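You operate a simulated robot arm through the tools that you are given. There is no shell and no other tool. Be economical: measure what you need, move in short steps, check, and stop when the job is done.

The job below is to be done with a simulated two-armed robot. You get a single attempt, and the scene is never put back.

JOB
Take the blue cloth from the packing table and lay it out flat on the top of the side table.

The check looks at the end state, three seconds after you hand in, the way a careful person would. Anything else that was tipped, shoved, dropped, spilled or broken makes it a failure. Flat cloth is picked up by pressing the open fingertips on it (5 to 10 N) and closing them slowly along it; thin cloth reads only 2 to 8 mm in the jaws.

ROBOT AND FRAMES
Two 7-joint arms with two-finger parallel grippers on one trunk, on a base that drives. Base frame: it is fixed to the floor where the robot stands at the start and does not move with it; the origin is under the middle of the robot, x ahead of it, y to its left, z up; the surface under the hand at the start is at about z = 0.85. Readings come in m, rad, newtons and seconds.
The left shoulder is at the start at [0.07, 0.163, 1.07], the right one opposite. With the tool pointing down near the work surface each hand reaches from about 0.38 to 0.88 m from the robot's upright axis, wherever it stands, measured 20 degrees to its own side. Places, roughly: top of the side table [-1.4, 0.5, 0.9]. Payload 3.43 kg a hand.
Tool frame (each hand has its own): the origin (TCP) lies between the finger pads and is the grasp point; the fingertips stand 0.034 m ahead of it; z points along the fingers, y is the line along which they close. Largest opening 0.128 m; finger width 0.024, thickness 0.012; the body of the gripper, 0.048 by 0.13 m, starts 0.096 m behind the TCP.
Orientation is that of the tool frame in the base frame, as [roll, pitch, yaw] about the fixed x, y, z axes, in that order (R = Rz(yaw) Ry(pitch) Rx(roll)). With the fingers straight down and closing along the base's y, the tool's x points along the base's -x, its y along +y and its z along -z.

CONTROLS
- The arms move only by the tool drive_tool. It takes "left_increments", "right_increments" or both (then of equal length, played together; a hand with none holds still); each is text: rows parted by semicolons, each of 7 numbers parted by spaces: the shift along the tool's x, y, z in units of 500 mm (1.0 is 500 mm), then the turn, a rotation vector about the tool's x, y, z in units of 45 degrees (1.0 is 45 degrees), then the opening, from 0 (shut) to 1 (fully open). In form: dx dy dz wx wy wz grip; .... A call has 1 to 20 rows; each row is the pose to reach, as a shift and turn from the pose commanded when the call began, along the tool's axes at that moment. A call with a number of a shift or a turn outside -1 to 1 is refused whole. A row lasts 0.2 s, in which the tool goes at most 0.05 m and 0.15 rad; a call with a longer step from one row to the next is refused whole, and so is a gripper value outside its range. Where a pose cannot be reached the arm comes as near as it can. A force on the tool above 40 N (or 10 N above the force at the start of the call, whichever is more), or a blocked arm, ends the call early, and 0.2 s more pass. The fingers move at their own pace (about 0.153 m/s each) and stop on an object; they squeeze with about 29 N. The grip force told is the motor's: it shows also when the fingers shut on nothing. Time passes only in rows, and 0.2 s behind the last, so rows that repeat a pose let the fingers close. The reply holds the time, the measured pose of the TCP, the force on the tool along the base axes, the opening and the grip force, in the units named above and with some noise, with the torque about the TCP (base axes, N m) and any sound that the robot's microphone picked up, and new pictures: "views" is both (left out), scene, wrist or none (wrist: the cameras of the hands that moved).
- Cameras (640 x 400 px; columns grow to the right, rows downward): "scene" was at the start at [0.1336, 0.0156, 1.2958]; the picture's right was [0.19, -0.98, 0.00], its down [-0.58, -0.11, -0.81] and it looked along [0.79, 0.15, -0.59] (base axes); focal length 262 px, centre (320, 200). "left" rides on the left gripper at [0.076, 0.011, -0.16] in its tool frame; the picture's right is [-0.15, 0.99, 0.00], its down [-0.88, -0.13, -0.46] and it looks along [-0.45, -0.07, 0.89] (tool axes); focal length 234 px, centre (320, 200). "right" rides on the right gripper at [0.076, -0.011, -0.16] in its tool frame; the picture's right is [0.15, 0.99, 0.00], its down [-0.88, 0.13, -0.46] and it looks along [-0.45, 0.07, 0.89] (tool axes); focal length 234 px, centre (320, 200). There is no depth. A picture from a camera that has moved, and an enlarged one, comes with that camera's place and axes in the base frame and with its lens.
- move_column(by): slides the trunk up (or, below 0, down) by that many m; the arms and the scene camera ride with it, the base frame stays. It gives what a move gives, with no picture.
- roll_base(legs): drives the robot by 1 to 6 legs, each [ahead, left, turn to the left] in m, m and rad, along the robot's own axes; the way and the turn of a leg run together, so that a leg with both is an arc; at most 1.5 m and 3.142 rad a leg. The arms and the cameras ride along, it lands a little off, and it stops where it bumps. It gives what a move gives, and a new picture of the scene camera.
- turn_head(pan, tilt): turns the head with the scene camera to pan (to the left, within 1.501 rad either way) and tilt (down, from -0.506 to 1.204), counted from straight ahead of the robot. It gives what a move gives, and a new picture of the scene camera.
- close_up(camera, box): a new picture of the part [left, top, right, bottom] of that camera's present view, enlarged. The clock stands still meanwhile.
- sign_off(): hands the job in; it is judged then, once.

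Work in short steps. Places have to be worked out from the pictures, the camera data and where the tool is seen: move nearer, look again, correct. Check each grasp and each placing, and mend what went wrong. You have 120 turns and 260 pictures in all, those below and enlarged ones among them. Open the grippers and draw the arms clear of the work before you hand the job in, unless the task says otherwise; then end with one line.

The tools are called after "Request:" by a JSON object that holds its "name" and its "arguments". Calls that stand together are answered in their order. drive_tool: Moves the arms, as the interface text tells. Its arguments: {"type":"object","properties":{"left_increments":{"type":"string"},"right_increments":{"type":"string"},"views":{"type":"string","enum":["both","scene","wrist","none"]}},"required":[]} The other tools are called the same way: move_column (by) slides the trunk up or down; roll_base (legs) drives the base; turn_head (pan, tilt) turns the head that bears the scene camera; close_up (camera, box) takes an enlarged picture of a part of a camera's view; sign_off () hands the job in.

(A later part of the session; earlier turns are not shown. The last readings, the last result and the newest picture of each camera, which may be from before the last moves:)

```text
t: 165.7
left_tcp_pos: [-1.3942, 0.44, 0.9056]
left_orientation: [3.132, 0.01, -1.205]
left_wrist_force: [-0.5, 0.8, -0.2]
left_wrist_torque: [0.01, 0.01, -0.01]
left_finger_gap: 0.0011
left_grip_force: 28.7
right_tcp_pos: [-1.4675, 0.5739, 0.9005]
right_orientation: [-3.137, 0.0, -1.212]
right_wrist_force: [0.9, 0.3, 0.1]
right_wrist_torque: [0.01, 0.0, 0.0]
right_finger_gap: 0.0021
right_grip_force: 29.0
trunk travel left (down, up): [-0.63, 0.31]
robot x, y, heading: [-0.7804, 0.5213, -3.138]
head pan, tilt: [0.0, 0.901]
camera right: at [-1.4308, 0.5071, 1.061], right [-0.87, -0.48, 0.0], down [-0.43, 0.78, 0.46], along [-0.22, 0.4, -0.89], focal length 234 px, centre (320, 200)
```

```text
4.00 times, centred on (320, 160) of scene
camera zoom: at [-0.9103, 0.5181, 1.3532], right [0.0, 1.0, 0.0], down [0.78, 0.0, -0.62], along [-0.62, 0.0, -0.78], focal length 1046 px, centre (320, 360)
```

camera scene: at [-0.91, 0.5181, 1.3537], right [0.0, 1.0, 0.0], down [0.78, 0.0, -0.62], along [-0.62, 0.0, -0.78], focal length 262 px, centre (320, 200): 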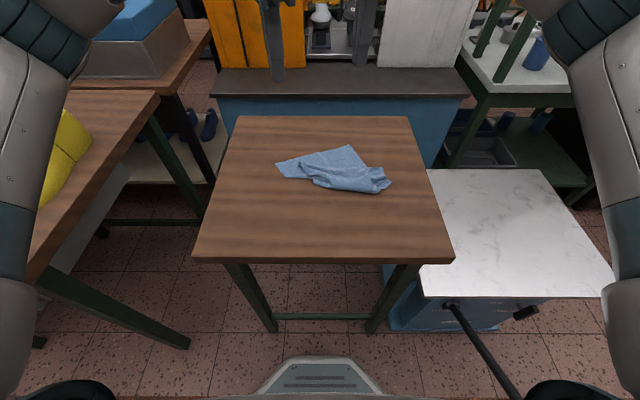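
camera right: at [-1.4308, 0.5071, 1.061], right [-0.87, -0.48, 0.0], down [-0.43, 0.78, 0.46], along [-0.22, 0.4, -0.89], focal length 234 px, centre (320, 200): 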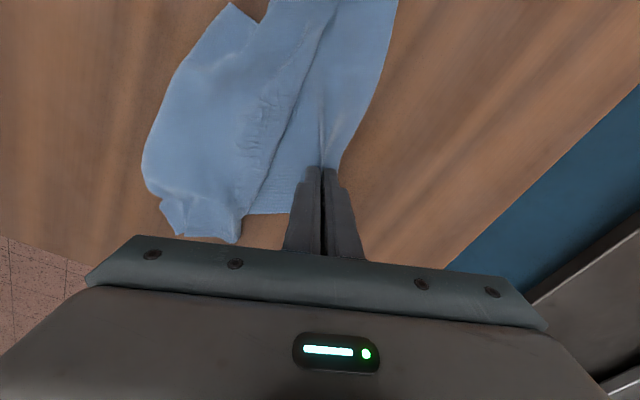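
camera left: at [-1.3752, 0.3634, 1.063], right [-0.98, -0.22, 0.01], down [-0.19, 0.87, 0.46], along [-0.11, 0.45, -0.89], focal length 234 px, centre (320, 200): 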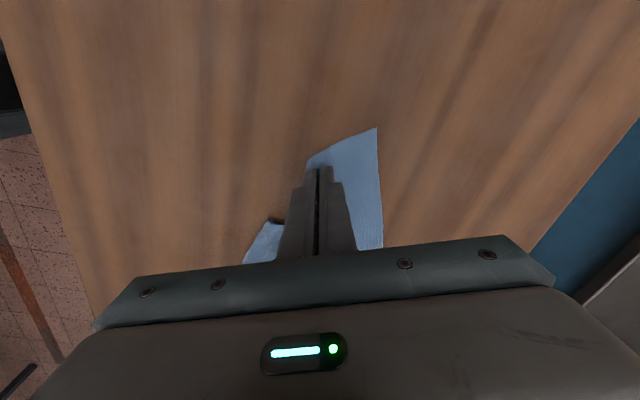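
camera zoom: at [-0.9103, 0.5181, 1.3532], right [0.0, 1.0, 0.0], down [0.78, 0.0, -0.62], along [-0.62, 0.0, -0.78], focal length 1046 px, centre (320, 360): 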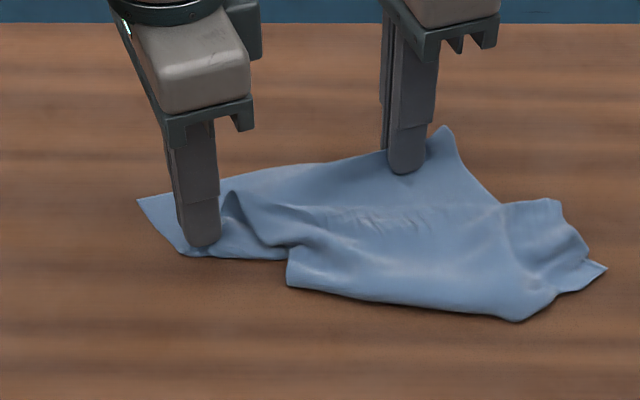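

The right hand holds well near the edge. The left pinch is poor; I reopen it, level it, and move 2.3 cm toward the edge.

Request:
{"name": "drive_tool", "arguments": {"left_increments": "0 0 0 0 0 0 0.1; 0 0 -0.02 0 0 0 0.3; -0.004 0.025 -0.02 0.014 0.012 0 0.3; -0.007 0.047 -0.02 0.014 0.012 0 0.3; -0.007 0.047 0 0.014 0.012 0 0.3; -0.007 0.047 0.012 0.014 0.012 0 0.3; -0.007 0.047 0.012 0.014 0.012 0 0.3", "views": "wrist"}}

Request:
{"name": "close_up", "arguments": {"camera": "scene", "box": [240, 110, 400, 210]}}

```text
t: 167.3
left_tcp_pos: [-1.4163, 0.4358, 0.8996]
left_orientation: [3.141, -0.001, -1.204]
left_wrist_force: [0.7, -0.2, 0.5]
left_wrist_torque: [0.01, -0.01, -0.02]
left_finger_gap: 0.0384
left_grip_force: 0.0
right_tcp_pos: [-1.4682, 0.5727, 0.9032]
right_orientation: [-3.139, 0.0, -1.21]
right_wrist_force: [-0.5, 0.4, -0.3]
right_wrist_torque: [0.0, 0.01, -0.01]
right_finger_gap: 0.0015
right_grip_force: 29.3
trunk travel left (down, up): [-0.63, 0.31]
robot x, y, heading: [-0.7823, 0.5193, -3.139]
head pan, tilt: [0.0, 0.901]
camera left: at [-1.4004, 0.3594, 1.0591], right [-0.98, -0.22, 0.0], down [-0.19, 0.87, 0.46], along [-0.1, 0.44, -0.89], focal length 234 px, centre (320, 200)
```

left: 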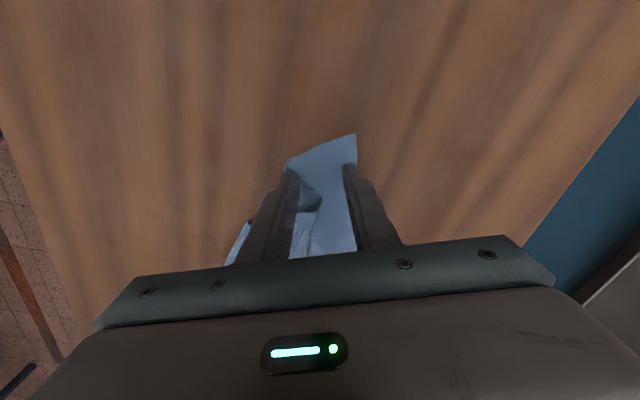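

```text
4.00 times, centred on (320, 160) of scene
camera zoom: at [-0.9097, 0.518, 1.3537], right [0.0, 1.0, 0.0], down [0.78, 0.0, -0.62], along [-0.62, 0.0, -0.78], focal length 1046 px, centre (320, 360)
```

zoom: 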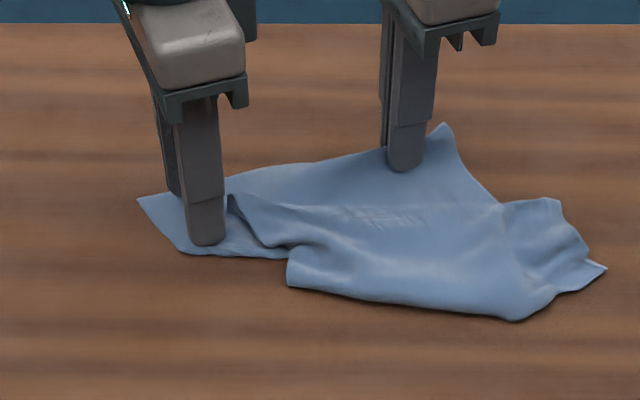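

Good position. I press the left hand.

Request:
{"name": "drive_tool", "arguments": {"left_increments": "0 -0.006 0.005 0 0 0 0.28; 0 -0.006 0.009 0 0 0 0.28; 0 -0.006 0.0115 0 0 0 0.28; 0 -0.006 0.0115 0 0 0 0.28", "views": "none"}}

```text
t: 168.3
left_tcp_pos: [-1.4135, 0.4364, 0.8963]
left_orientation: [3.137, 0.0, -1.207]
left_wrist_force: [-2.2, -0.9, 16.8]
left_wrist_torque: [0.05, -0.28, 0.01]
left_finger_gap: 0.0346
left_grip_force: 0.0
right_tcp_pos: [-1.4684, 0.5725, 0.9047]
right_orientation: [-3.141, -0.001, -1.211]
right_wrist_force: [0.7, -0.5, 0.2]
right_wrist_torque: [0.01, 0.02, 0.0]
right_finger_gap: 0.002
right_grip_force: 28.5
trunk travel left (down, up): [-0.63, 0.31]
robot x, y, heading: [-0.7831, 0.5199, -3.143]
head pan, tilt: [0.0, 0.901]
```

I ease slightly and close slowly.

Request:
{"name": "drive_tool", "arguments": {"left_increments": "0 0 -0.0015 0 0 0 0.26; 0 0 -0.0015 0 0 0 0.22; 0 0 -0.0015 0 0 0 0.18; 0 0 -0.0015 0 0 0 0.14; 0 0 -0.0015 0 0 0 0.1; 0 0 -0.0015 0 0 0 0.06; 0 0 -0.0015 0 0 0 0.02; 0 0 -0.0015 0 0 0 0; 0 0 -0.0015 0 0 0 0; 0 0 -0.0015 0 0 0 0; 0 0 -0.02 0 0 0 0", "views": "wrist"}}

Request:
{"name": "close_up", "arguments": {"camera": "scene", "box": [240, 110, 400, 210]}}

```text
t: 170.7
left_tcp_pos: [-1.4148, 0.4357, 0.9018]
left_orientation: [-3.141, -0.003, -1.202]
left_wrist_force: [0.4, -0.6, -0.3]
left_wrist_torque: [-0.01, -0.02, 0.02]
left_finger_gap: 0.0018
left_grip_force: 28.9
right_tcp_pos: [-1.469, 0.5719, 0.9028]
right_orientation: [-3.139, -0.001, -1.21]
right_wrist_force: [0.3, -0.9, 0.9]
right_wrist_torque: [-0.01, -0.01, 0.03]
right_finger_gap: 0.0019
right_grip_force: 28.7
trunk travel left (down, up): [-0.63, 0.31]
robot x, y, heading: [-0.7796, 0.5187, -3.138]
head pan, tilt: [0.0, 0.901]
camera left: at [-1.3987, 0.3604, 1.0617], right [-0.98, -0.22, 0.0], down [-0.2, 0.87, 0.45], along [-0.1, 0.44, -0.89], focal length 234 px, centre (320, 200)
```

left: 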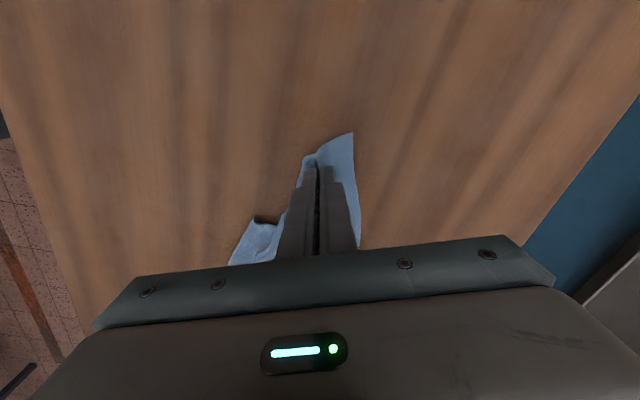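

```text
4.00 times, centred on (320, 160) of scene
camera zoom: at [-0.9102, 0.518, 1.3534], right [0.0, 1.0, 0.0], down [0.78, 0.0, -0.62], along [-0.62, 0.0, -0.78], focal length 1046 px, centre (320, 360)
```

zoom: 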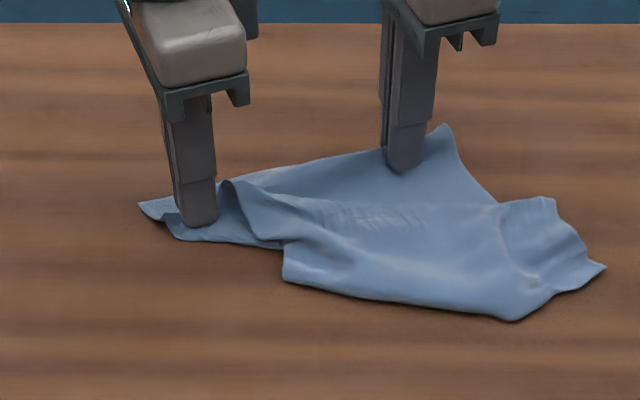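

Both hold the far edge. I lift straight up and let the rest fall free.

Request:
{"name": "drive_tool", "arguments": {"left_increments": "0 0 -0.05 0 0 0 0; 0 0 -0.1 0 0 0 0; 0 0 -0.15 0 0 0 0; 0 0 -0.2 0 0 0 0; 0 0 -0.26 0 0 0 0; 0 0 -0.32 0 0 0 0; 0 0 -0.38 0 0 0 0; 0 0 -0.44 0 0 0 0; 0 0 -0.5 0 0 0 0; 0 0 -0.5 0 0 0 0", "right_increments": "0 0 -0.05 0 0 0 0; 0 0 -0.1 0 0 0 0; 0 0 -0.15 0 0 0 0; 0 0 -0.2 0 0 0 0; 0 0 -0.26 0 0 0 0; 0 0 -0.32 0 0 0 0; 0 0 -0.38 0 0 0 0; 0 0 -0.44 0 0 0 0; 0 0 -0.5 0 0 0 0; 0 0 -0.5 0 0 0 0", "views": "none"}}

Request:
{"name": "move_column", "arguments": {"by": 0.08}}

Request:
{"name": "close_up", "arguments": {"camera": "scene", "box": [220, 20, 420, 170]}}

```text
t: 172.9
left_tcp_pos: [-1.4172, 0.4358, 1.1526]
left_orientation: [-3.141, 0.0, -1.203]
left_wrist_force: [-0.2, -0.4, -0.3]
left_wrist_torque: [0.02, -0.03, 0.0]
left_finger_gap: 0.0021
left_grip_force: 29.0
right_tcp_pos: [-1.4678, 0.5722, 1.1515]
right_orientation: [-3.141, 0.001, -1.211]
right_wrist_force: [-0.4, 0.3, -0.1]
right_wrist_torque: [-0.02, -0.02, 0.02]
right_finger_gap: 0.0017
right_grip_force: 28.7
trunk travel left (down, up): [-0.63, 0.31]
robot x, y, heading: [-0.7811, 0.5197, -3.138]
head pan, tilt: [0.0, 0.901]
```

```text
t: 174.1
left_tcp_pos: [-1.416, 0.4363, 1.2333]
left_orientation: [3.141, -0.001, -1.205]
left_wrist_force: [-0.7, 0.3, -0.2]
left_wrist_torque: [0.01, -0.01, -0.01]
left_finger_gap: 0.0018
left_grip_force: 29.0
right_tcp_pos: [-1.4674, 0.5715, 1.2315]
right_orientation: [-3.139, 0.0, -1.211]
right_wrist_force: [0.4, 1.1, 0.0]
right_wrist_torque: [-0.04, 0.02, 0.04]
right_finger_gap: 0.0015
right_grip_force: 28.8
trunk travel left (down, up): [-0.71, 0.23]
robot x, y, heading: [-0.7816, 0.5212, -3.137]
head pan, tilt: [0.0, 0.901]
```

```text
2.67 times, centred on (320, 95) of scene
camera zoom: at [-0.9102, 0.518, 1.4336], right [0.0, 1.0, 0.0], down [0.78, 0.0, -0.62], along [-0.62, 0.0, -0.78], focal length 697 px, centre (320, 480)
```

zoom: 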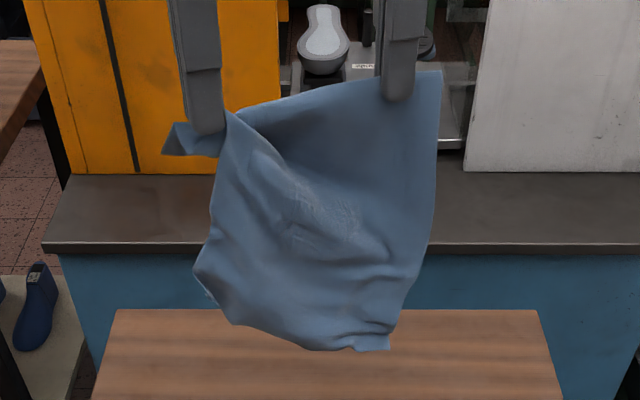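

The sheet hangs free from its clean edge. I turn the hands back square, spread them a little, and bring the sheet above the robot-side part of the table.

Request:
{"name": "drive_tool", "arguments": {"left_increments": "0.01 -0.03 0 0 0 0.08 0; 0.025 -0.06 0 0 0 0.16 0; 0.04 -0.1 0 0 0 0.24 0; 0.055 -0.14 0 0 0 0.32 0; 0.075 -0.18 0 0 0 0.4 0; 0.09 -0.22 0 0 0 0.458 0; 0.105 -0.255 0 0 0 0.458 0; 0.112 -0.27 0 0 0 0.458 0; 0.112 -0.27 0 0 0 0.458 0; 0.112 -0.27 0 0 0 0.458 0", "right_increments": "0.01 -0.05 0 0 0 0.08 0; 0.02 -0.1 0 0 0 0.16 0; 0.03 -0.15 0 0 0 0.24 0; 0.04 -0.21 0 0 0 0.32 0; 0.05 -0.27 0 0 0 0.4 0; 0.06 -0.32 0 0 0 0.458 0; 0.066 -0.37 0 0 0 0.458 0; 0.07 -0.394 0 0 0 0.458 0; 0.07 -0.394 0 0 0 0.458 0; 0.07 -0.394 0 0 0 0.458 0", "views": "scene"}}

Request:
{"name": "close_up", "arguments": {"camera": "scene", "box": [220, 60, 420, 220]}}

```text
t: 176.3
left_tcp_pos: [-1.2697, 0.432, 1.2328]
left_orientation: [-3.141, 0.007, -1.563]
left_wrist_force: [-1.0, 35.5, 1.0]
left_wrist_torque: [1.21, 0.07, 0.0]
left_finger_gap: 0.0018
left_grip_force: 28.2
right_tcp_pos: [-1.271, 0.6068, 1.2327]
right_orientation: [-3.14, -0.006, -1.571]
right_wrist_force: [0.3, -36.5, -1.0]
right_wrist_torque: [-1.03, -0.02, -0.03]
right_finger_gap: 0.0017
right_grip_force: 29.1
trunk travel left (down, up): [-0.71, 0.23]
robot x, y, heading: [-0.7812, 0.5202, -3.137]
head pan, tilt: [0.0, 0.901]
camera scene: at [-0.9096, 0.5181, 1.4337], right [0.0, 1.0, 0.0], down [0.78, 0.0, -0.62], along [-0.62, 0.0, -0.78], focal length 262 px, centre (320, 200)
```

scene: 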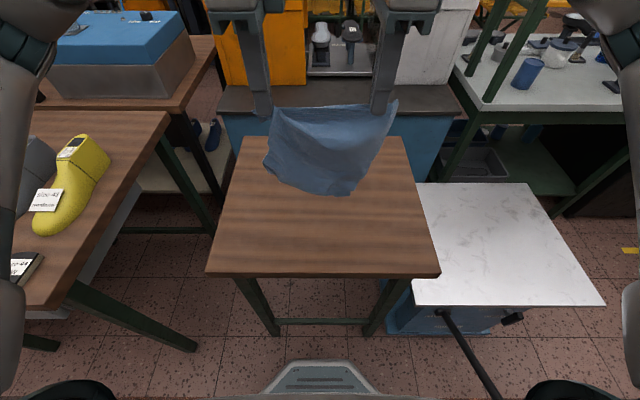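

```text
2.50 times, centred on (320, 140) of scene
camera zoom: at [-0.9096, 0.5181, 1.4337], right [0.0, 1.0, 0.0], down [0.78, 0.0, -0.62], along [-0.62, 0.0, -0.78], focal length 654 px, centre (320, 350)
```

zoom: 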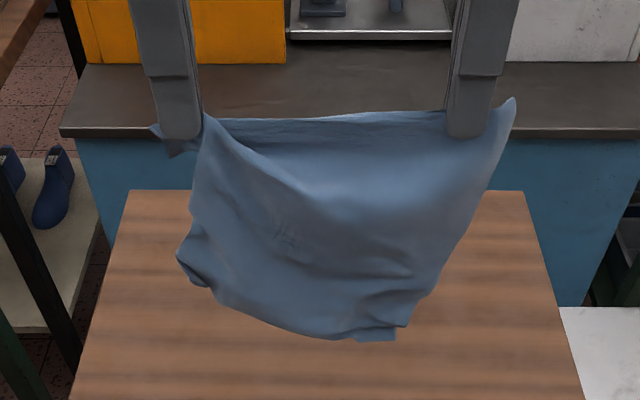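

That is 36 N of tension – too wide. I bring the hands together at once.

Request:
{"name": "drive_tool", "arguments": {"left_increments": "-0.01 0 0 0 0 0 0; -0.018 0 0 0 0 0 0; -0.018 0 0 0 0 0 0; -0.018 0 0 0 0 0 0", "right_increments": "0.01 0 0 0 0 0 0; 0.018 0 0 0 0 0 0; 0.018 0 0 0 0 0 0; 0.018 0 0 0 0 0 0", "views": "none"}}

Request:
{"name": "close_up", "arguments": {"camera": "scene", "box": [220, 60, 420, 220]}}

Request:
{"name": "close_up", "arguments": {"camera": "left", "box": [0, 0, 640, 400]}}

```text
t: 177.3
left_tcp_pos: [-1.2691, 0.4391, 1.2339]
left_orientation: [-3.141, -0.001, -1.561]
left_wrist_force: [0.2, 0.3, 0.6]
left_wrist_torque: [0.0, 0.01, 0.03]
left_finger_gap: 0.0019
left_grip_force: 29.2
right_tcp_pos: [-1.2713, 0.6002, 1.2332]
right_orientation: [-3.141, 0.002, -1.574]
right_wrist_force: [-0.7, -0.7, 0.5]
right_wrist_torque: [-0.02, -0.02, 0.01]
right_finger_gap: 0.0021
right_grip_force: 28.7
trunk travel left (down, up): [-0.71, 0.23]
robot x, y, heading: [-0.7789, 0.5186, -3.137]
head pan, tilt: [0.0, 0.901]
```

```text
2.50 times, centred on (320, 140) of scene
camera zoom: at [-0.9099, 0.518, 1.4337], right [0.0, 1.0, 0.0], down [0.78, 0.0, -0.62], along [-0.62, 0.0, -0.78], focal length 654 px, centre (320, 350)
```

zoom: 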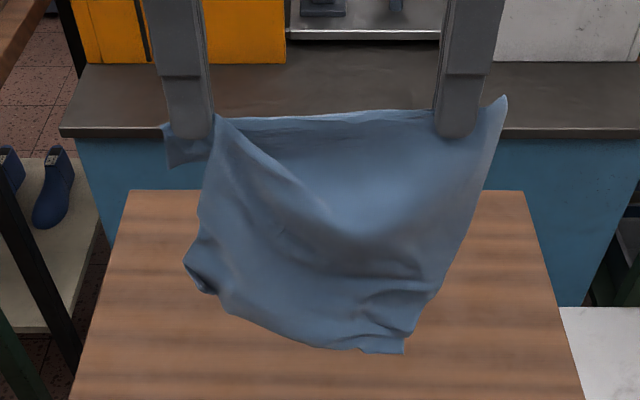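

```text
1.00 times, centred on (320, 200) of left (not enlarged: the box is as wide or as high as the picture)
camera zoom: at [-1.28, 0.3631, 1.3923], right [-0.99, 0.14, 0.0], down [0.12, 0.88, 0.45], along [0.06, 0.45, -0.89], focal length 234 px, centre (320, 200)
```

zoom: 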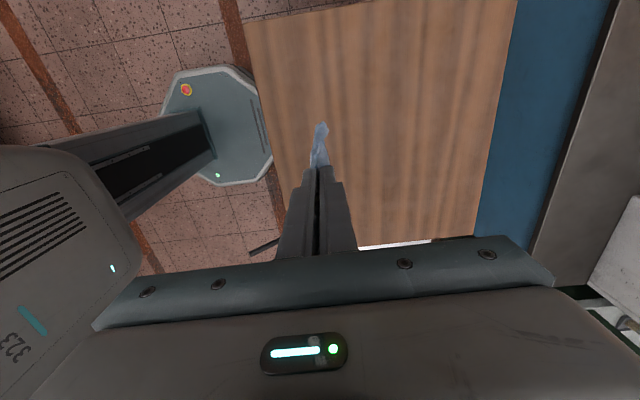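

The sheet hangs diagonally because the left pinch is lower on it. I lower the left hand 9 cm more than the right so the bottom hem hangs level just above the table.

Request:
{"name": "drive_tool", "arguments": {"left_increments": "-0.005 -0.01 0.06 0 0 0 0; -0.01 -0.02 0.12 0 0 0 0; -0.015 -0.03 0.18 0 0 0 0; -0.022 -0.038 0.24 0 0 0 0; -0.022 -0.038 0.3 0 0 0 0; -0.022 -0.038 0.36 0 0 0 0; -0.022 -0.038 0.385 0 0 0 0; -0.022 -0.038 0.385 0 0 0 0; -0.022 -0.038 0.385 0 0 0 0", "right_increments": "0.005 -0.01 0.03 0 0 0 0; 0.01 -0.02 0.06 0 0 0 0; 0.015 -0.03 0.09 0 0 0 0; 0.026 -0.043 0.12 0 0 0 0; 0.026 -0.043 0.15 0 0 0 0; 0.026 -0.043 0.18 0 0 0 0; 0.026 -0.043 0.2 0 0 0 0; 0.026 -0.043 0.2 0 0 0 0; 0.026 -0.043 0.2 0 0 0 0", "views": "wrist"}}

Request:
{"name": "close_up", "arguments": {"camera": "scene", "box": [220, 90, 420, 250]}}

```text
t: 178.4
left_tcp_pos: [-1.2527, 0.4508, 1.1065]
left_orientation: [3.137, 0.009, -1.56]
left_wrist_force: [-0.4, 0.3, -0.3]
left_wrist_torque: [-0.01, 0.01, 0.02]
left_finger_gap: 0.0022
left_grip_force: 29.0
right_tcp_pos: [-1.2485, 0.5907, 1.1641]
right_orientation: [-3.136, 0.006, -1.574]
right_wrist_force: [0.0, 0.2, -0.9]
right_wrist_torque: [-0.01, -0.02, 0.0]
right_finger_gap: 0.002
right_grip_force: 29.0
trunk travel left (down, up): [-0.71, 0.23]
robot x, y, heading: [-0.7826, 0.5177, -3.14]
head pan, tilt: [0.0, 0.901]
stopped in row 5 (right hand): the force on the tool passed its limit at 46 N (the readings are from after the stop); the commanded pose is now the measured one
camera right: at [-1.2373, 0.514, 1.3251], right [-0.99, -0.14, -0.01], down [-0.13, 0.88, 0.46], along [-0.06, 0.46, -0.89], focal length 234 px, centre (320, 200)
camera left: at [-1.2618, 0.3738, 1.2649], right [-0.99, 0.13, 0.01], down [0.12, 0.88, 0.46], along [0.06, 0.46, -0.89], focal length 234 px, centre (320, 200)
```

right: 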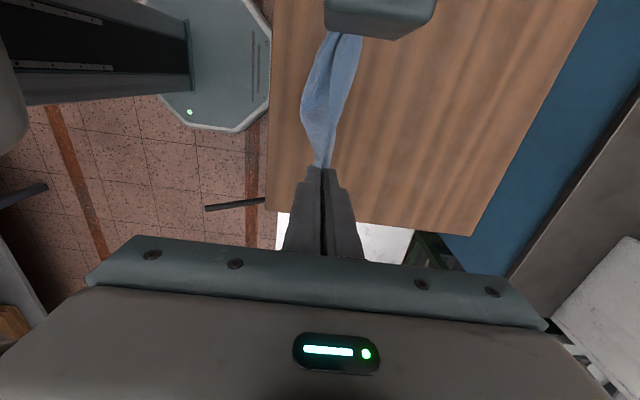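
left: 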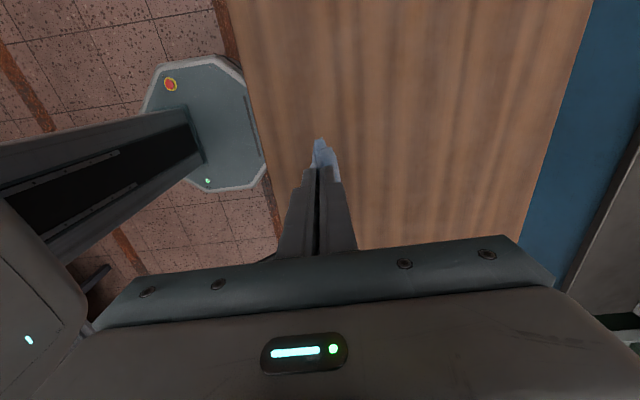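

```text
2.50 times, centred on (320, 170) of scene
camera zoom: at [-0.9105, 0.5179, 1.4337], right [0.0, 1.0, 0.0], down [0.78, 0.0, -0.62], along [-0.62, 0.0, -0.78], focal length 654 px, centre (320, 275)
```

zoom: 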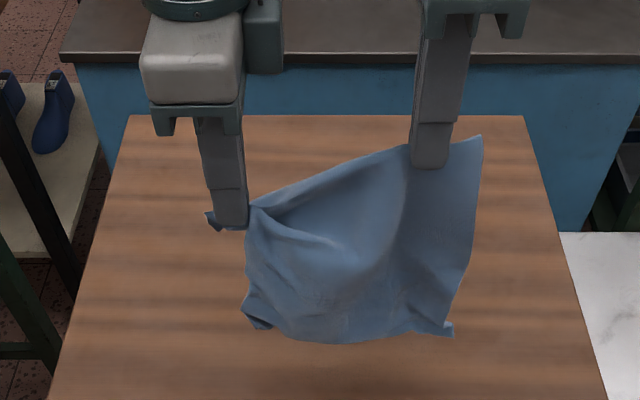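

The right camera had touched the left wrist, but the hem is now nearly level. I widen the spacing by 1 cm, lower until the hem meets the table, and sweep away from the robot so it trails toward the robot.

Request:
{"name": "drive_tool", "arguments": {"left_increments": "0.006 0 0.02 0 0 0 0; 0.012 0 0.05 0 0 0 0; 0.012 0 0.085 0 0 0 0; 0.012 0 0.109 0 0 0 0; 0.012 0 0.109 0 0 0 0; 0.012 0.05 0.13 0 0 0 0; 0.012 0.1 0.157 0 0 0 0; 0.012 0.135 0.176 0 0 0 0; 0.012 0.166 0.193 0 0 0 0", "right_increments": "-0.006 0 0.02 0 0 0 0; -0.012 0 0.05 0 0 0 0; -0.012 0 0.08 0 0 0 0; -0.012 0 0.094 0 0 0 0; -0.012 0 0.094 0 0 0 0; -0.012 0.075 0.11 0 0 0 0; -0.012 0.148 0.136 0 0 0 0; -0.012 0.2 0.162 0 0 0 0; -0.012 0.248 0.19 0 0 0 0", "views": "wrist"}}

Request:
{"name": "close_up", "arguments": {"camera": "scene", "box": [220, 90, 420, 250]}}

```text
t: 180.4
left_tcp_pos: [-1.3377, 0.446, 1.0082]
left_orientation: [3.138, 0.007, -1.558]
left_wrist_force: [-6.2, 21.2, 11.4]
left_wrist_torque: [0.91, 0.22, 0.08]
left_finger_gap: 0.0019
left_grip_force: 29.3
right_tcp_pos: [-1.3731, 0.5966, 1.071]
right_orientation: [-3.135, 0.005, -1.569]
right_wrist_force: [5.9, -21.6, -12.6]
right_wrist_torque: [-0.48, -0.23, 0.07]
right_finger_gap: 0.0021
right_grip_force: 29.0
trunk travel left (down, up): [-0.71, 0.23]
robot x, y, heading: [-0.7803, 0.5177, -3.136]
head pan, tilt: [0.0, 0.901]
camera right: at [-1.3627, 0.5204, 1.2306], right [-0.99, -0.15, -0.01], down [-0.13, 0.88, 0.46], along [-0.06, 0.46, -0.89], focal length 234 px, centre (320, 200)
camera left: at [-1.3459, 0.368, 1.1676], right [-0.99, 0.13, 0.01], down [0.12, 0.88, 0.46], along [0.06, 0.46, -0.89], focal length 234 px, centre (320, 200)
```

right: 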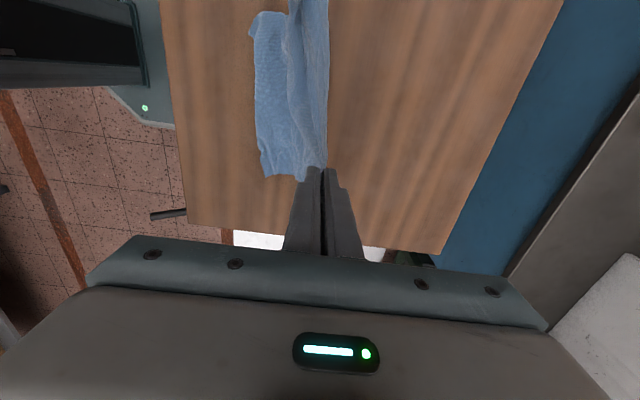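
left: 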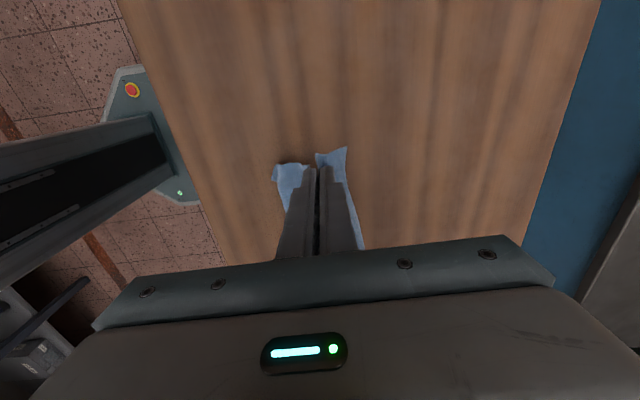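

```text
2.50 times, centred on (320, 170) of scene
camera zoom: at [-0.9117, 0.518, 1.4335], right [0.0, 1.0, 0.0], down [0.78, 0.0, -0.62], along [-0.62, 0.0, -0.78], focal length 654 px, centre (320, 275)
```

zoom: 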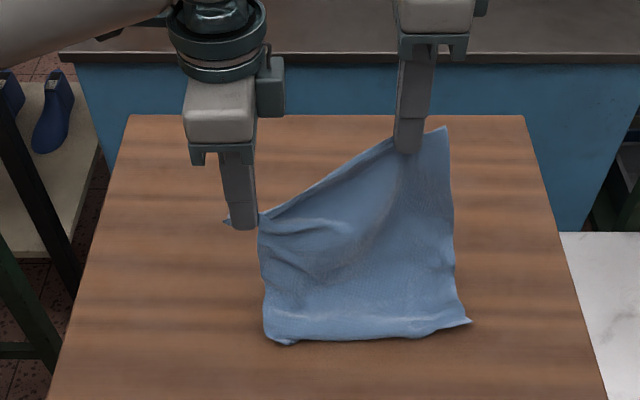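

The hem is laid on the robot side with the sheet behind it. I ease the tension and finish the arc away from the robot, down to 1–2 cm above the surface.

Request:
{"name": "drive_tool", "arguments": {"left_increments": "-0.01 0 0 0 0 0 0; -0.012 0.05 0.02 0 0 0 0; -0.014 0.107 0.046 0 0 0 0; -0.016 0.125 0.072 0 0 0 0; -0.018 0.141 0.096 0 0 0 0; -0.02 0.153 0.122 0 0 0 0; -0.02 0.163 0.148 0 0 0 0; -0.02 0.17 0.172 0 0 0 0; -0.02 0.173 0.192 0 0 0 0; -0.02 0.173 0.192 0 0 0 0", "right_increments": "0.01 0 0 0 0 0 0; 0.01 0.09 0.04 0 0 0 0; 0.012 0.17 0.075 0 0 0 0; 0.013 0.205 0.115 0 0 0 0; 0.014 0.238 0.158 0 0 0 0; 0.015 0.255 0.195 0 0 0 0; 0.016 0.269 0.232 0 0 0 0; 0.016 0.278 0.266 0 0 0 0; 0.016 0.284 0.298 0 0 0 0; 0.016 0.284 0.298 0 0 0 0", "views": "wrist"}}

Request:
{"name": "close_up", "arguments": {"camera": "scene", "box": [220, 90, 420, 250]}}

```text
t: 182.6
left_tcp_pos: [-1.4229, 0.4545, 0.9145]
left_orientation: [3.138, 0.005, -1.557]
left_wrist_force: [-8.6, 10.7, 0.7]
left_wrist_torque: [0.3, 0.3, 0.14]
left_finger_gap: 0.002
left_grip_force: 28.8
right_tcp_pos: [-1.5135, 0.5896, 0.9204]
right_orientation: [-3.139, 0.006, -1.575]
right_wrist_force: [9.0, -10.4, 0.3]
right_wrist_torque: [-0.31, -0.26, 0.1]
right_finger_gap: 0.0021
right_grip_force: 28.6
trunk travel left (down, up): [-0.71, 0.23]
robot x, y, heading: [-0.7843, 0.5182, -3.138]
head pan, tilt: [0.0, 0.901]
camera right: at [-1.5017, 0.5136, 1.0811], right [-0.99, -0.14, -0.01], down [-0.13, 0.88, 0.46], along [-0.06, 0.46, -0.89], focal length 234 px, centre (320, 200)
camera left: at [-1.4324, 0.3779, 1.0739], right [-0.99, 0.13, 0.01], down [0.12, 0.88, 0.46], along [0.06, 0.46, -0.89], focal length 234 px, centre (320, 200)
```

right: 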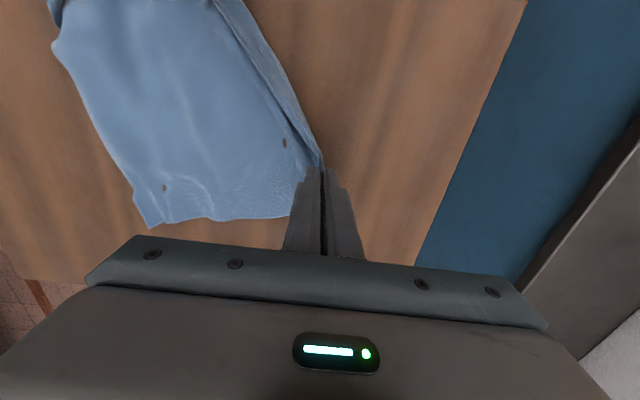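
left: 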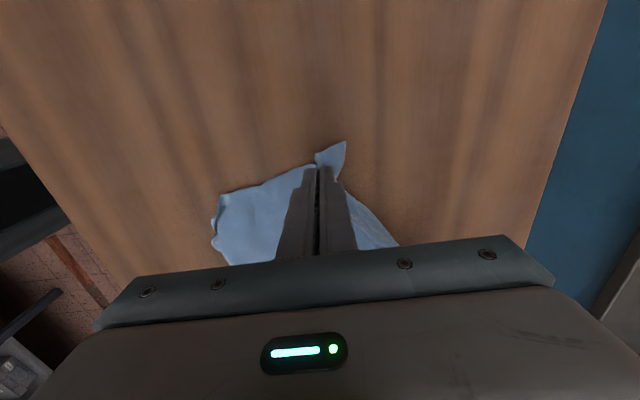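

```text
2.50 times, centred on (320, 170) of scene
camera zoom: at [-0.9097, 0.5181, 1.4337], right [0.0, 1.0, 0.0], down [0.78, 0.0, -0.62], along [-0.62, 0.0, -0.78], focal length 654 px, centre (320, 275)
```

zoom: 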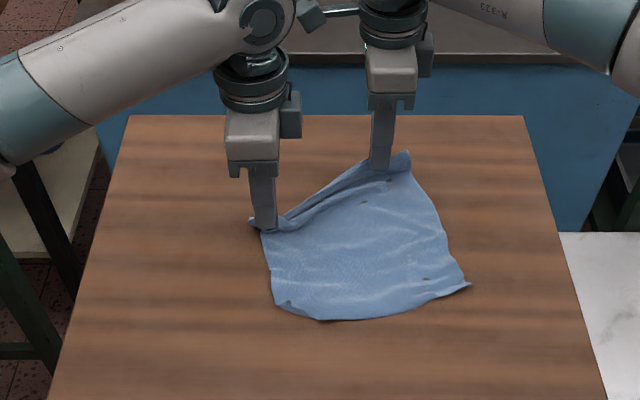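

Laid well toward the robot, all clean but the gripped strip. I relax the tension, set down, open with the robot-side fingers still, and lift away.

Request:
{"name": "drive_tool", "arguments": {"left_increments": "-0.005 -0.004 0.012 0 0 0 0; -0.008 -0.006 0.026 0 0 0 0; -0.008 -0.006 0.03 0 0 0 0; -0.008 0.004 0.03 0 0 0 0.08; -0.008 0.014 0.03 0 0 0 0.16; -0.008 0.02 0.03 0 0 0 0.2; -0.008 0.02 0.03 0 0 0 0.2; -0.008 0.02 -0.03 0 0 0 0.2; -0.008 0.02 -0.1 0 0 0 0.2; -0.008 0.02 -0.16 0 0 0 0.2; 0.08 0.02 -0.16 0 0 0 0.2; 0.16 0.02 -0.16 0 0 0 0.2; 0.24 0.02 -0.16 0 0 0 0.2", "right_increments": "0.005 0.004 0.016 0 0 0 0; 0.005 0.004 0.032 0 0 0 0; 0.005 0.004 0.041 0 0 0 0; 0.005 0.014 0.041 0 0 0 0.08; 0.005 0.024 0.041 0 0 0 0.16; 0.005 0.03 0.041 0 0 0 0.2; 0.005 0.03 0.041 0 0 0 0.2; 0.005 0.03 -0.03 0 0 0 0.2; 0.005 0.03 -0.1 0 0 0 0.2; 0.005 0.03 -0.16 0 0 0 0.2; -0.08 0.03 -0.16 0 0 0 0.2; -0.16 0.03 -0.16 0 0 0 0.2; -0.24 0.03 -0.16 0 0 0 0.2", "views": "none"}}

Request:
{"name": "close_up", "arguments": {"camera": "scene", "box": [240, 120, 400, 240]}}

```text
t: 185.4
left_tcp_pos: [-1.4306, 0.335, 0.9933]
left_orientation: [3.136, 0.005, -1.558]
left_wrist_force: [0.4, -0.1, 0.9]
left_wrist_torque: [-0.01, 0.01, 0.0]
left_finger_gap: 0.0253
left_grip_force: 0.1
right_tcp_pos: [-1.5265, 0.7092, 1.0016]
right_orientation: [-3.139, 0.008, -1.572]
right_wrist_force: [-0.1, 0.5, -0.3]
right_wrist_torque: [-0.01, 0.02, 0.0]
right_finger_gap: 0.0255
right_grip_force: 0.1
trunk travel left (down, up): [-0.71, 0.23]
robot x, y, heading: [-0.7799, 0.5148, -3.132]
head pan, tilt: [0.0, 0.901]
```

```text
3.33 times, centred on (320, 180) of scene
camera zoom: at [-0.9091, 0.5182, 1.4338], right [0.0, 1.0, 0.0], down [0.78, 0.0, -0.62], along [-0.62, 0.0, -0.78], focal length 872 px, centre (320, 267)
```

zoom: 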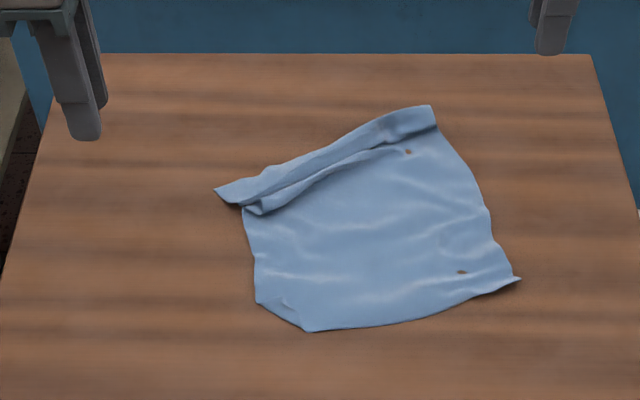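

The fold is now a band along the far edge; the near hem is clean. I'll press both near corners, about 2 cm in from the hem, and pull the sheet toward the robot to open the band and bring it within reach.

Request:
{"name": "drive_tool", "arguments": {"left_increments": "-0.05 -0.06 0 0 0 0 0; -0.11 -0.12 0 0 0 0 0; -0.18 -0.17 0 0 0 0 0; -0.26 -0.195 0 0 0 0 0; -0.344 -0.195 0.02 0 0 0 0; -0.344 -0.195 0.08 0 0 0 0; -0.344 -0.195 0.14 0 0 0 0; -0.344 -0.195 0.182 0 0 0 0; -0.344 -0.195 0.188 0 0 0 0", "right_increments": "0 -0.08 0 0 0 0 0; 0.02 -0.16 0 0 0 0 0; 0.05 -0.24 0 0 0 0 0; 0.08 -0.3 0 0 0 0 0; 0.102 -0.323 0.03 0 0 0 0; 0.102 -0.323 0.1 0 0 0 0; 0.102 -0.323 0.16 0 0 0 0; 0.102 -0.323 0.2 0 0 0 0; 0.102 -0.323 0.205 0 0 0 0", "views": "none"}}

Request:
{"name": "close_up", "arguments": {"camera": "scene", "box": [240, 120, 400, 240]}}

```text
t: 187.4
left_tcp_pos: [-1.3359, 0.5077, 0.8985]
left_orientation: [3.136, 0.006, -1.559]
left_wrist_force: [-0.5, -0.4, -0.2]
left_wrist_torque: [0.02, -0.01, -0.01]
left_finger_gap: 0.0004
left_grip_force: 29.2
right_tcp_pos: [-1.3662, 0.6595, 0.9001]
right_orientation: [-3.137, 0.007, -1.573]
right_wrist_force: [0.2, -0.1, -0.1]
right_wrist_torque: [0.01, 0.04, -0.01]
right_finger_gap: 0.0
right_grip_force: 29.5
trunk travel left (down, up): [-0.71, 0.23]
robot x, y, heading: [-0.7825, 0.5207, -3.137]
head pan, tilt: [0.0, 0.901]
```

```text
3.33 times, centred on (320, 180) of scene
camera zoom: at [-0.9095, 0.5179, 1.4338], right [0.0, 1.0, 0.0], down [0.78, 0.0, -0.62], along [-0.62, 0.0, -0.78], focal length 872 px, centre (320, 267)
```

zoom: 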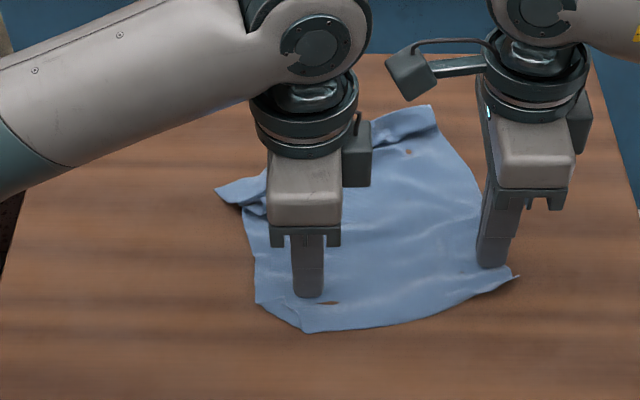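

Both sit just above the near hem area. I press about 8 N each.

Request:
{"name": "drive_tool", "arguments": {"left_increments": "0 0 0.005 0 0 0 0; 0 0 0.008 0 0 0 0; 0 0 0.008 0 0 0 0", "right_increments": "0 0 0.006 0 0 0 0; 0 0 0.011 0 0 0 0; 0 0 0.011 0 0 0 0", "views": "none"}}

```text
t: 188.2
left_tcp_pos: [-1.335, 0.508, 0.8961]
left_orientation: [3.136, 0.005, -1.558]
left_wrist_force: [-0.6, 0.6, -0.2]
left_wrist_torque: [0.03, -0.02, 0.03]
left_finger_gap: 0.0
left_grip_force: 28.8
right_tcp_pos: [-1.367, 0.6582, 0.8946]
right_orientation: [-3.141, 0.007, -1.573]
right_wrist_force: [-0.2, 1.5, 7.5]
right_wrist_torque: [0.04, 0.03, -0.03]
right_finger_gap: 0.0
right_grip_force: 29.1
trunk travel left (down, up): [-0.71, 0.23]
robot x, y, heading: [-0.7801, 0.5178, -3.135]
head pan, tilt: [0.0, 0.901]
```

Left goes 2 mm lower, then both drag 8.5 cm toward the robot.

Request:
{"name": "drive_tool", "arguments": {"left_increments": "0 0 0.002 0 0 0 0; 0 0 0.0045 0 0 0 0; 0 -0.017 0.0045 0 0 0 0; 0 -0.034 0.0045 0 0 0 0; 0 -0.051 0.0045 0 0 0 0; 0 -0.068 0.0045 0 0 0 0; 0 -0.085 0.0045 0 0 0 0; 0 -0.102 0.0045 0 0 0 0; 0 -0.119 0.004 0 0 0 0; 0 -0.136 0.004 0 0 0 0; 0 -0.153 0.004 0 0 0 0; 0 -0.17 0.004 0 0 0 0", "right_increments": "0 0 0 0 0 0 0; 0 0 0 0 0 0 0; 0 -0.017 0 0 0 0 0; 0 -0.034 0 0 0 0 0; 0 -0.051 0 0 0 0 0; 0 -0.068 0 0 0 0 0; 0 -0.085 0 0 0 0 0; 0 -0.102 0 0 0 0 0; 0 -0.119 0 0 0 0 0; 0 -0.136 0 0 0 0 0; 0 -0.153 0 0 0 0 0; 0 -0.17 0 0 0 0 0", "views": "none"}}

Request:
{"name": "close_up", "arguments": {"camera": "scene", "box": [240, 120, 400, 240]}}

```text
t: 190.8
left_tcp_pos: [-1.2482, 0.5092, 0.8951]
left_orientation: [3.137, 0.004, -1.556]
left_wrist_force: [-2.4, -0.2, 12.9]
left_wrist_torque: [-0.04, 0.04, -0.01]
left_finger_gap: 0.0001
left_grip_force: 29.1
right_tcp_pos: [-1.2804, 0.6587, 0.8953]
right_orientation: [-3.141, 0.007, -1.574]
right_wrist_force: [-4.0, -0.4, 15.9]
right_wrist_torque: [0.0, 0.14, -0.03]
right_finger_gap: 0.0
right_grip_force: 28.7
trunk travel left (down, up): [-0.71, 0.23]
robot x, y, heading: [-0.7793, 0.52, -3.138]
head pan, tilt: [0.0, 0.901]
```

```text
3.33 times, centred on (320, 180) of scene
camera zoom: at [-0.9078, 0.5178, 1.4339], right [0.0, 1.0, 0.0], down [0.78, 0.0, -0.62], along [-0.62, 0.0, -0.78], focal length 872 px, centre (320, 267)
```

zoom: 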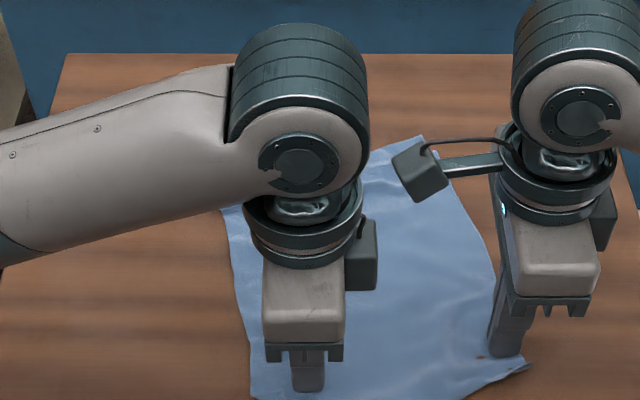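

The far band opened. I lift both hands, move aside and look.

Request:
{"name": "drive_tool", "arguments": {"left_increments": "0 0 -0.03 0 0 0 0; 0 0 -0.1 0 0 0 0; 0 0 -0.18 0 0 0 0; 0.09 0 -0.18 0 0 0 0; 0.18 0 -0.18 0 0 0 0; 0.27 0 -0.18 0 0 0 0; 0.36 0 -0.18 0 0 0 0", "right_increments": "0 0 -0.03 0 0 0 0; 0 0 -0.1 0 0 0 0; 0 0 -0.18 0 0 0 0; -0.09 0 -0.18 0 0 0 0; -0.18 0 -0.18 0 0 0 0; -0.2 0 -0.18 0 0 0 0; -0.2 0 -0.18 0 0 0 0", "views": "none"}}

Request:
{"name": "close_up", "arguments": {"camera": "scene", "box": [240, 140, 400, 260]}}

```text
t: 192.4
left_tcp_pos: [-1.2465, 0.3261, 0.9848]
left_orientation: [3.138, 0.007, -1.559]
left_wrist_force: [0.0, -0.5, 0.0]
left_wrist_torque: [0.01, -0.03, -0.01]
left_finger_gap: 0.0003
left_grip_force: 29.4
right_tcp_pos: [-1.281, 0.757, 0.9865]
right_orientation: [-3.138, 0.008, -1.574]
right_wrist_force: [0.1, -0.6, 0.6]
right_wrist_torque: [-0.01, 0.0, -0.01]
right_finger_gap: 0.0003
right_grip_force: 28.7
trunk travel left (down, up): [-0.71, 0.23]
robot x, y, heading: [-0.7769, 0.5175, -3.143]
head pan, tilt: [0.0, 0.901]
```

```text
3.33 times, centred on (320, 200) of scene
camera zoom: at [-0.9086, 0.516, 1.4339], right [0.0, 1.0, 0.0], down [0.78, 0.0, -0.62], along [-0.62, 0.0, -0.78], focal length 872 px, centre (320, 200)
```

zoom: 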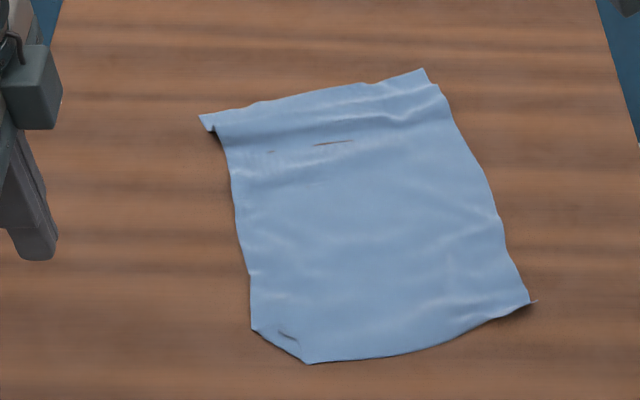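

Almost entirely flat now; only the near-left corner, a ~3 cm triangle, is folded under. I turn the left hand 33° to line up with that fold and come down to pinch just inside it.

Request:
{"name": "drive_tool", "arguments": {"left_increments": "-0.05 0 0 0 0 0.15 0.3; -0.11 0 0 0 0 0.3 0.3; -0.18 0 0 0 0 0.45 0.3; -0.26 0 0 0 0 0.6 0.3; -0.34 0 0 0 0 0.733 0.3; -0.35 0.001 0.06 0 0 0.733 0.3; -0.35 0.001 0.12 0 0 0.733 0.3; -0.35 0.001 0.16 0 0 0.733 0.3; -0.35 0.001 0.168 0 0 0.733 0.3", "views": "wrist"}}

Request:
{"name": "close_up", "arguments": {"camera": "scene", "box": [260, 180, 380, 270]}}

```text
t: 194.4
left_tcp_pos: [-1.251, 0.5054, 0.8984]
left_orientation: [3.135, 0.001, -2.134]
left_wrist_force: [0.1, 0.4, -0.3]
left_wrist_torque: [0.0, 0.03, 0.01]
left_finger_gap: 0.0385
left_grip_force: 0.1
right_tcp_pos: [-1.2825, 0.7585, 0.9849]
right_orientation: [-3.137, 0.008, -1.575]
right_wrist_force: [0.2, 0.7, -0.5]
right_wrist_torque: [0.0, 0.02, 0.0]
right_finger_gap: 0.0001
right_grip_force: 29.2
trunk travel left (down, up): [-0.71, 0.23]
robot x, y, heading: [-0.7845, 0.5152, -3.138]
head pan, tilt: [0.0, 0.901]
camera left: at [-1.301, 0.4454, 1.0577], right [-0.76, 0.65, 0.01], down [0.58, 0.67, 0.46], along [0.29, 0.35, -0.89], focal length 234 px, centre (320, 200)
```

left: 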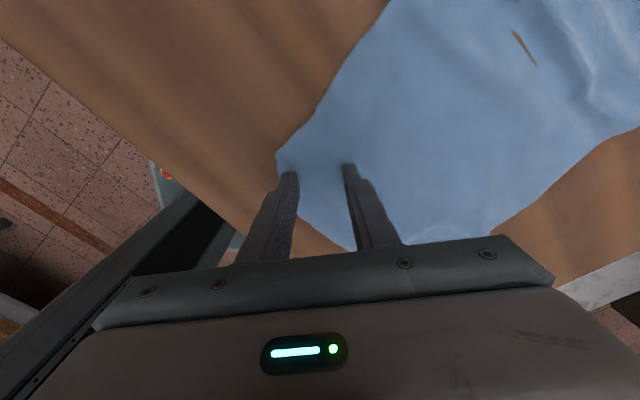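

```text
4.44 times, centred on (320, 225) of scene
camera zoom: at [-0.9097, 0.5179, 1.4337], right [0.0, 1.0, 0.0], down [0.78, 0.0, -0.62], along [-0.62, 0.0, -0.78], focal length 1162 px, centre (320, 89)
```

zoom: 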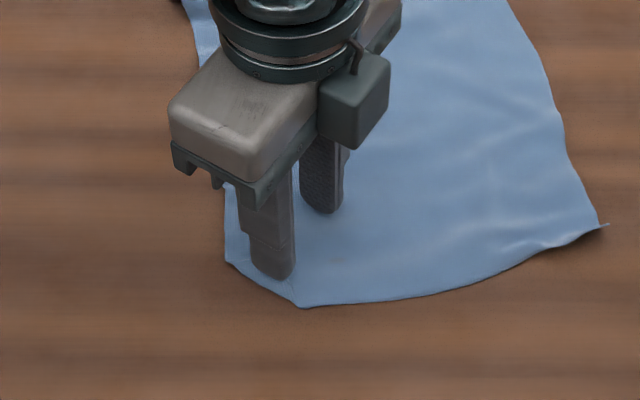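

Well aligned. I press.

Request:
{"name": "drive_tool", "arguments": {"left_increments": "0 0 0.004 0 0 0 0.3; 0 0 0.008 0 0 0 0.3; 0 0 0.0085 0 0 0 0.3; 0 0 0.0085 0 0 0 0.3", "views": "none"}}

```text
t: 195.4
left_tcp_pos: [-1.2504, 0.5054, 0.8958]
left_orientation: [3.133, 0.0, -2.133]
left_wrist_force: [-0.6, 0.9, 7.6]
left_wrist_torque: [-0.13, -0.1, 0.01]
left_finger_gap: 0.0378
left_grip_force: 0.1
right_tcp_pos: [-1.2823, 0.758, 0.9852]
right_orientation: [-3.139, 0.007, -1.574]
right_wrist_force: [-0.1, 0.6, 0.3]
right_wrist_torque: [0.0, -0.01, -0.05]
right_finger_gap: 0.0
right_grip_force: 28.9
trunk travel left (down, up): [-0.71, 0.23]
robot x, y, heading: [-0.785, 0.5163, -3.136]
head pan, tilt: [0.0, 0.901]
```

7.6 N: close slowly, then lift 5.5 cm.

Request:
{"name": "drive_tool", "arguments": {"left_increments": "0 0 0.001 0 0 0 0.26; 0 0 0.001 0 0 0 0.22; 0 0 0.001 0 0 0 0.18; 0 0 0.001 0 0 0 0.14; 0 0 0.001 0 0 0 0.1; 0 0 0.001 0 0 0 0.06; 0 0 0.001 0 0 0 0.02; 0 0 0.001 0 0 0 0; 0 0 0.001 0 0 0 0; 0 0 0 0 0 0 0; 0 0 -0.03 0 0 0 0; 0 0 -0.07 0 0 0 0; 0 0 -0.11 0 0 0 0; 0 0 -0.11 0 0 0 0; 0 0 -0.11 0 0 0 0", "views": "wrist"}}

Request:
{"name": "close_up", "arguments": {"camera": "scene", "box": [260, 180, 380, 270]}}

```text
t: 198.6
left_tcp_pos: [-1.2509, 0.5038, 0.9493]
left_orientation: [3.136, 0.003, -2.133]
left_wrist_force: [0.2, -0.3, -0.2]
left_wrist_torque: [-0.02, 0.03, 0.04]
left_finger_gap: 0.0016
left_grip_force: 29.1
right_tcp_pos: [-1.2811, 0.7594, 0.9844]
right_orientation: [-3.138, 0.007, -1.574]
right_wrist_force: [0.8, -0.8, -0.7]
right_wrist_torque: [0.0, 0.0, 0.0]
right_finger_gap: 0.0
right_grip_force: 29.2
trunk travel left (down, up): [-0.71, 0.23]
robot x, y, heading: [-0.7823, 0.5211, -3.141]
head pan, tilt: [0.0, 0.901]
camera left: at [-1.3007, 0.444, 1.1092], right [-0.76, 0.65, 0.01], down [0.58, 0.67, 0.46], along [0.29, 0.35, -0.89], focal length 234 px, centre (320, 200)
```

left: 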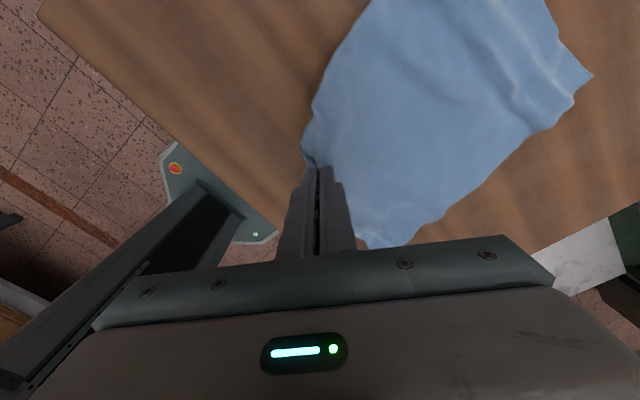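

```text
4.44 times, centred on (320, 225) of scene
camera zoom: at [-0.9098, 0.5182, 1.4337], right [0.0, 1.0, 0.0], down [0.78, 0.0, -0.62], along [-0.62, 0.0, -0.78], focal length 1162 px, centre (320, 89)
```

zoom: 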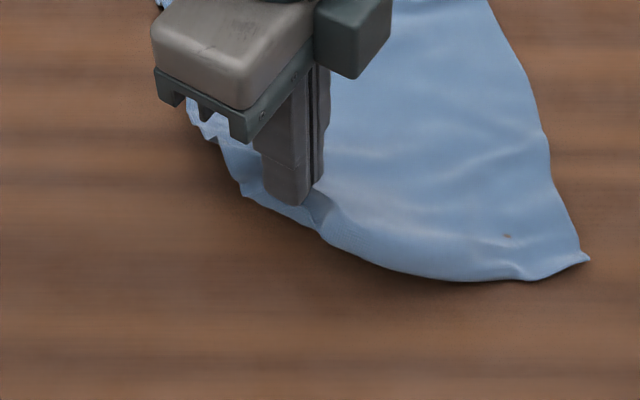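

I look close at the flap in front of the finger.

Request:
{"name": "close_up", "arguments": {"camera": "scene", "box": [295, 205, 345, 245]}}

Request:
{"name": "close_up", "arguments": {"camera": "left", "box": [270, 100, 390, 190]}}

```text
10.00 times, centred on (320, 225) of scene
camera zoom: at [-0.9098, 0.5182, 1.4337], right [0.0, 1.0, 0.0], down [0.78, 0.0, -0.62], along [-0.62, 0.0, -0.78], focal length 2615 px, centre (320, -50)
```

zoom: 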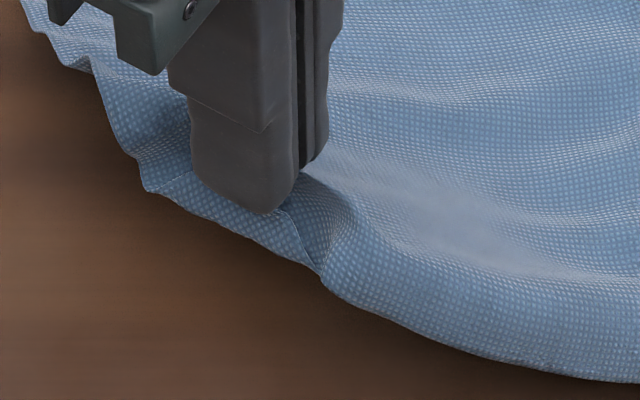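

```text
4.44 times, centred on (330, 145) of left
camera zoom: at [-1.3007, 0.444, 1.1092], right [-0.76, 0.65, 0.01], down [0.58, 0.67, 0.46], along [0.29, 0.35, -0.89], focal length 1041 px, centre (276, 444)
```

zoom: 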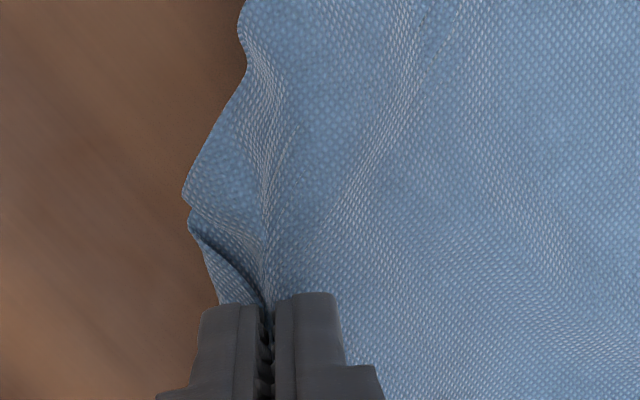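

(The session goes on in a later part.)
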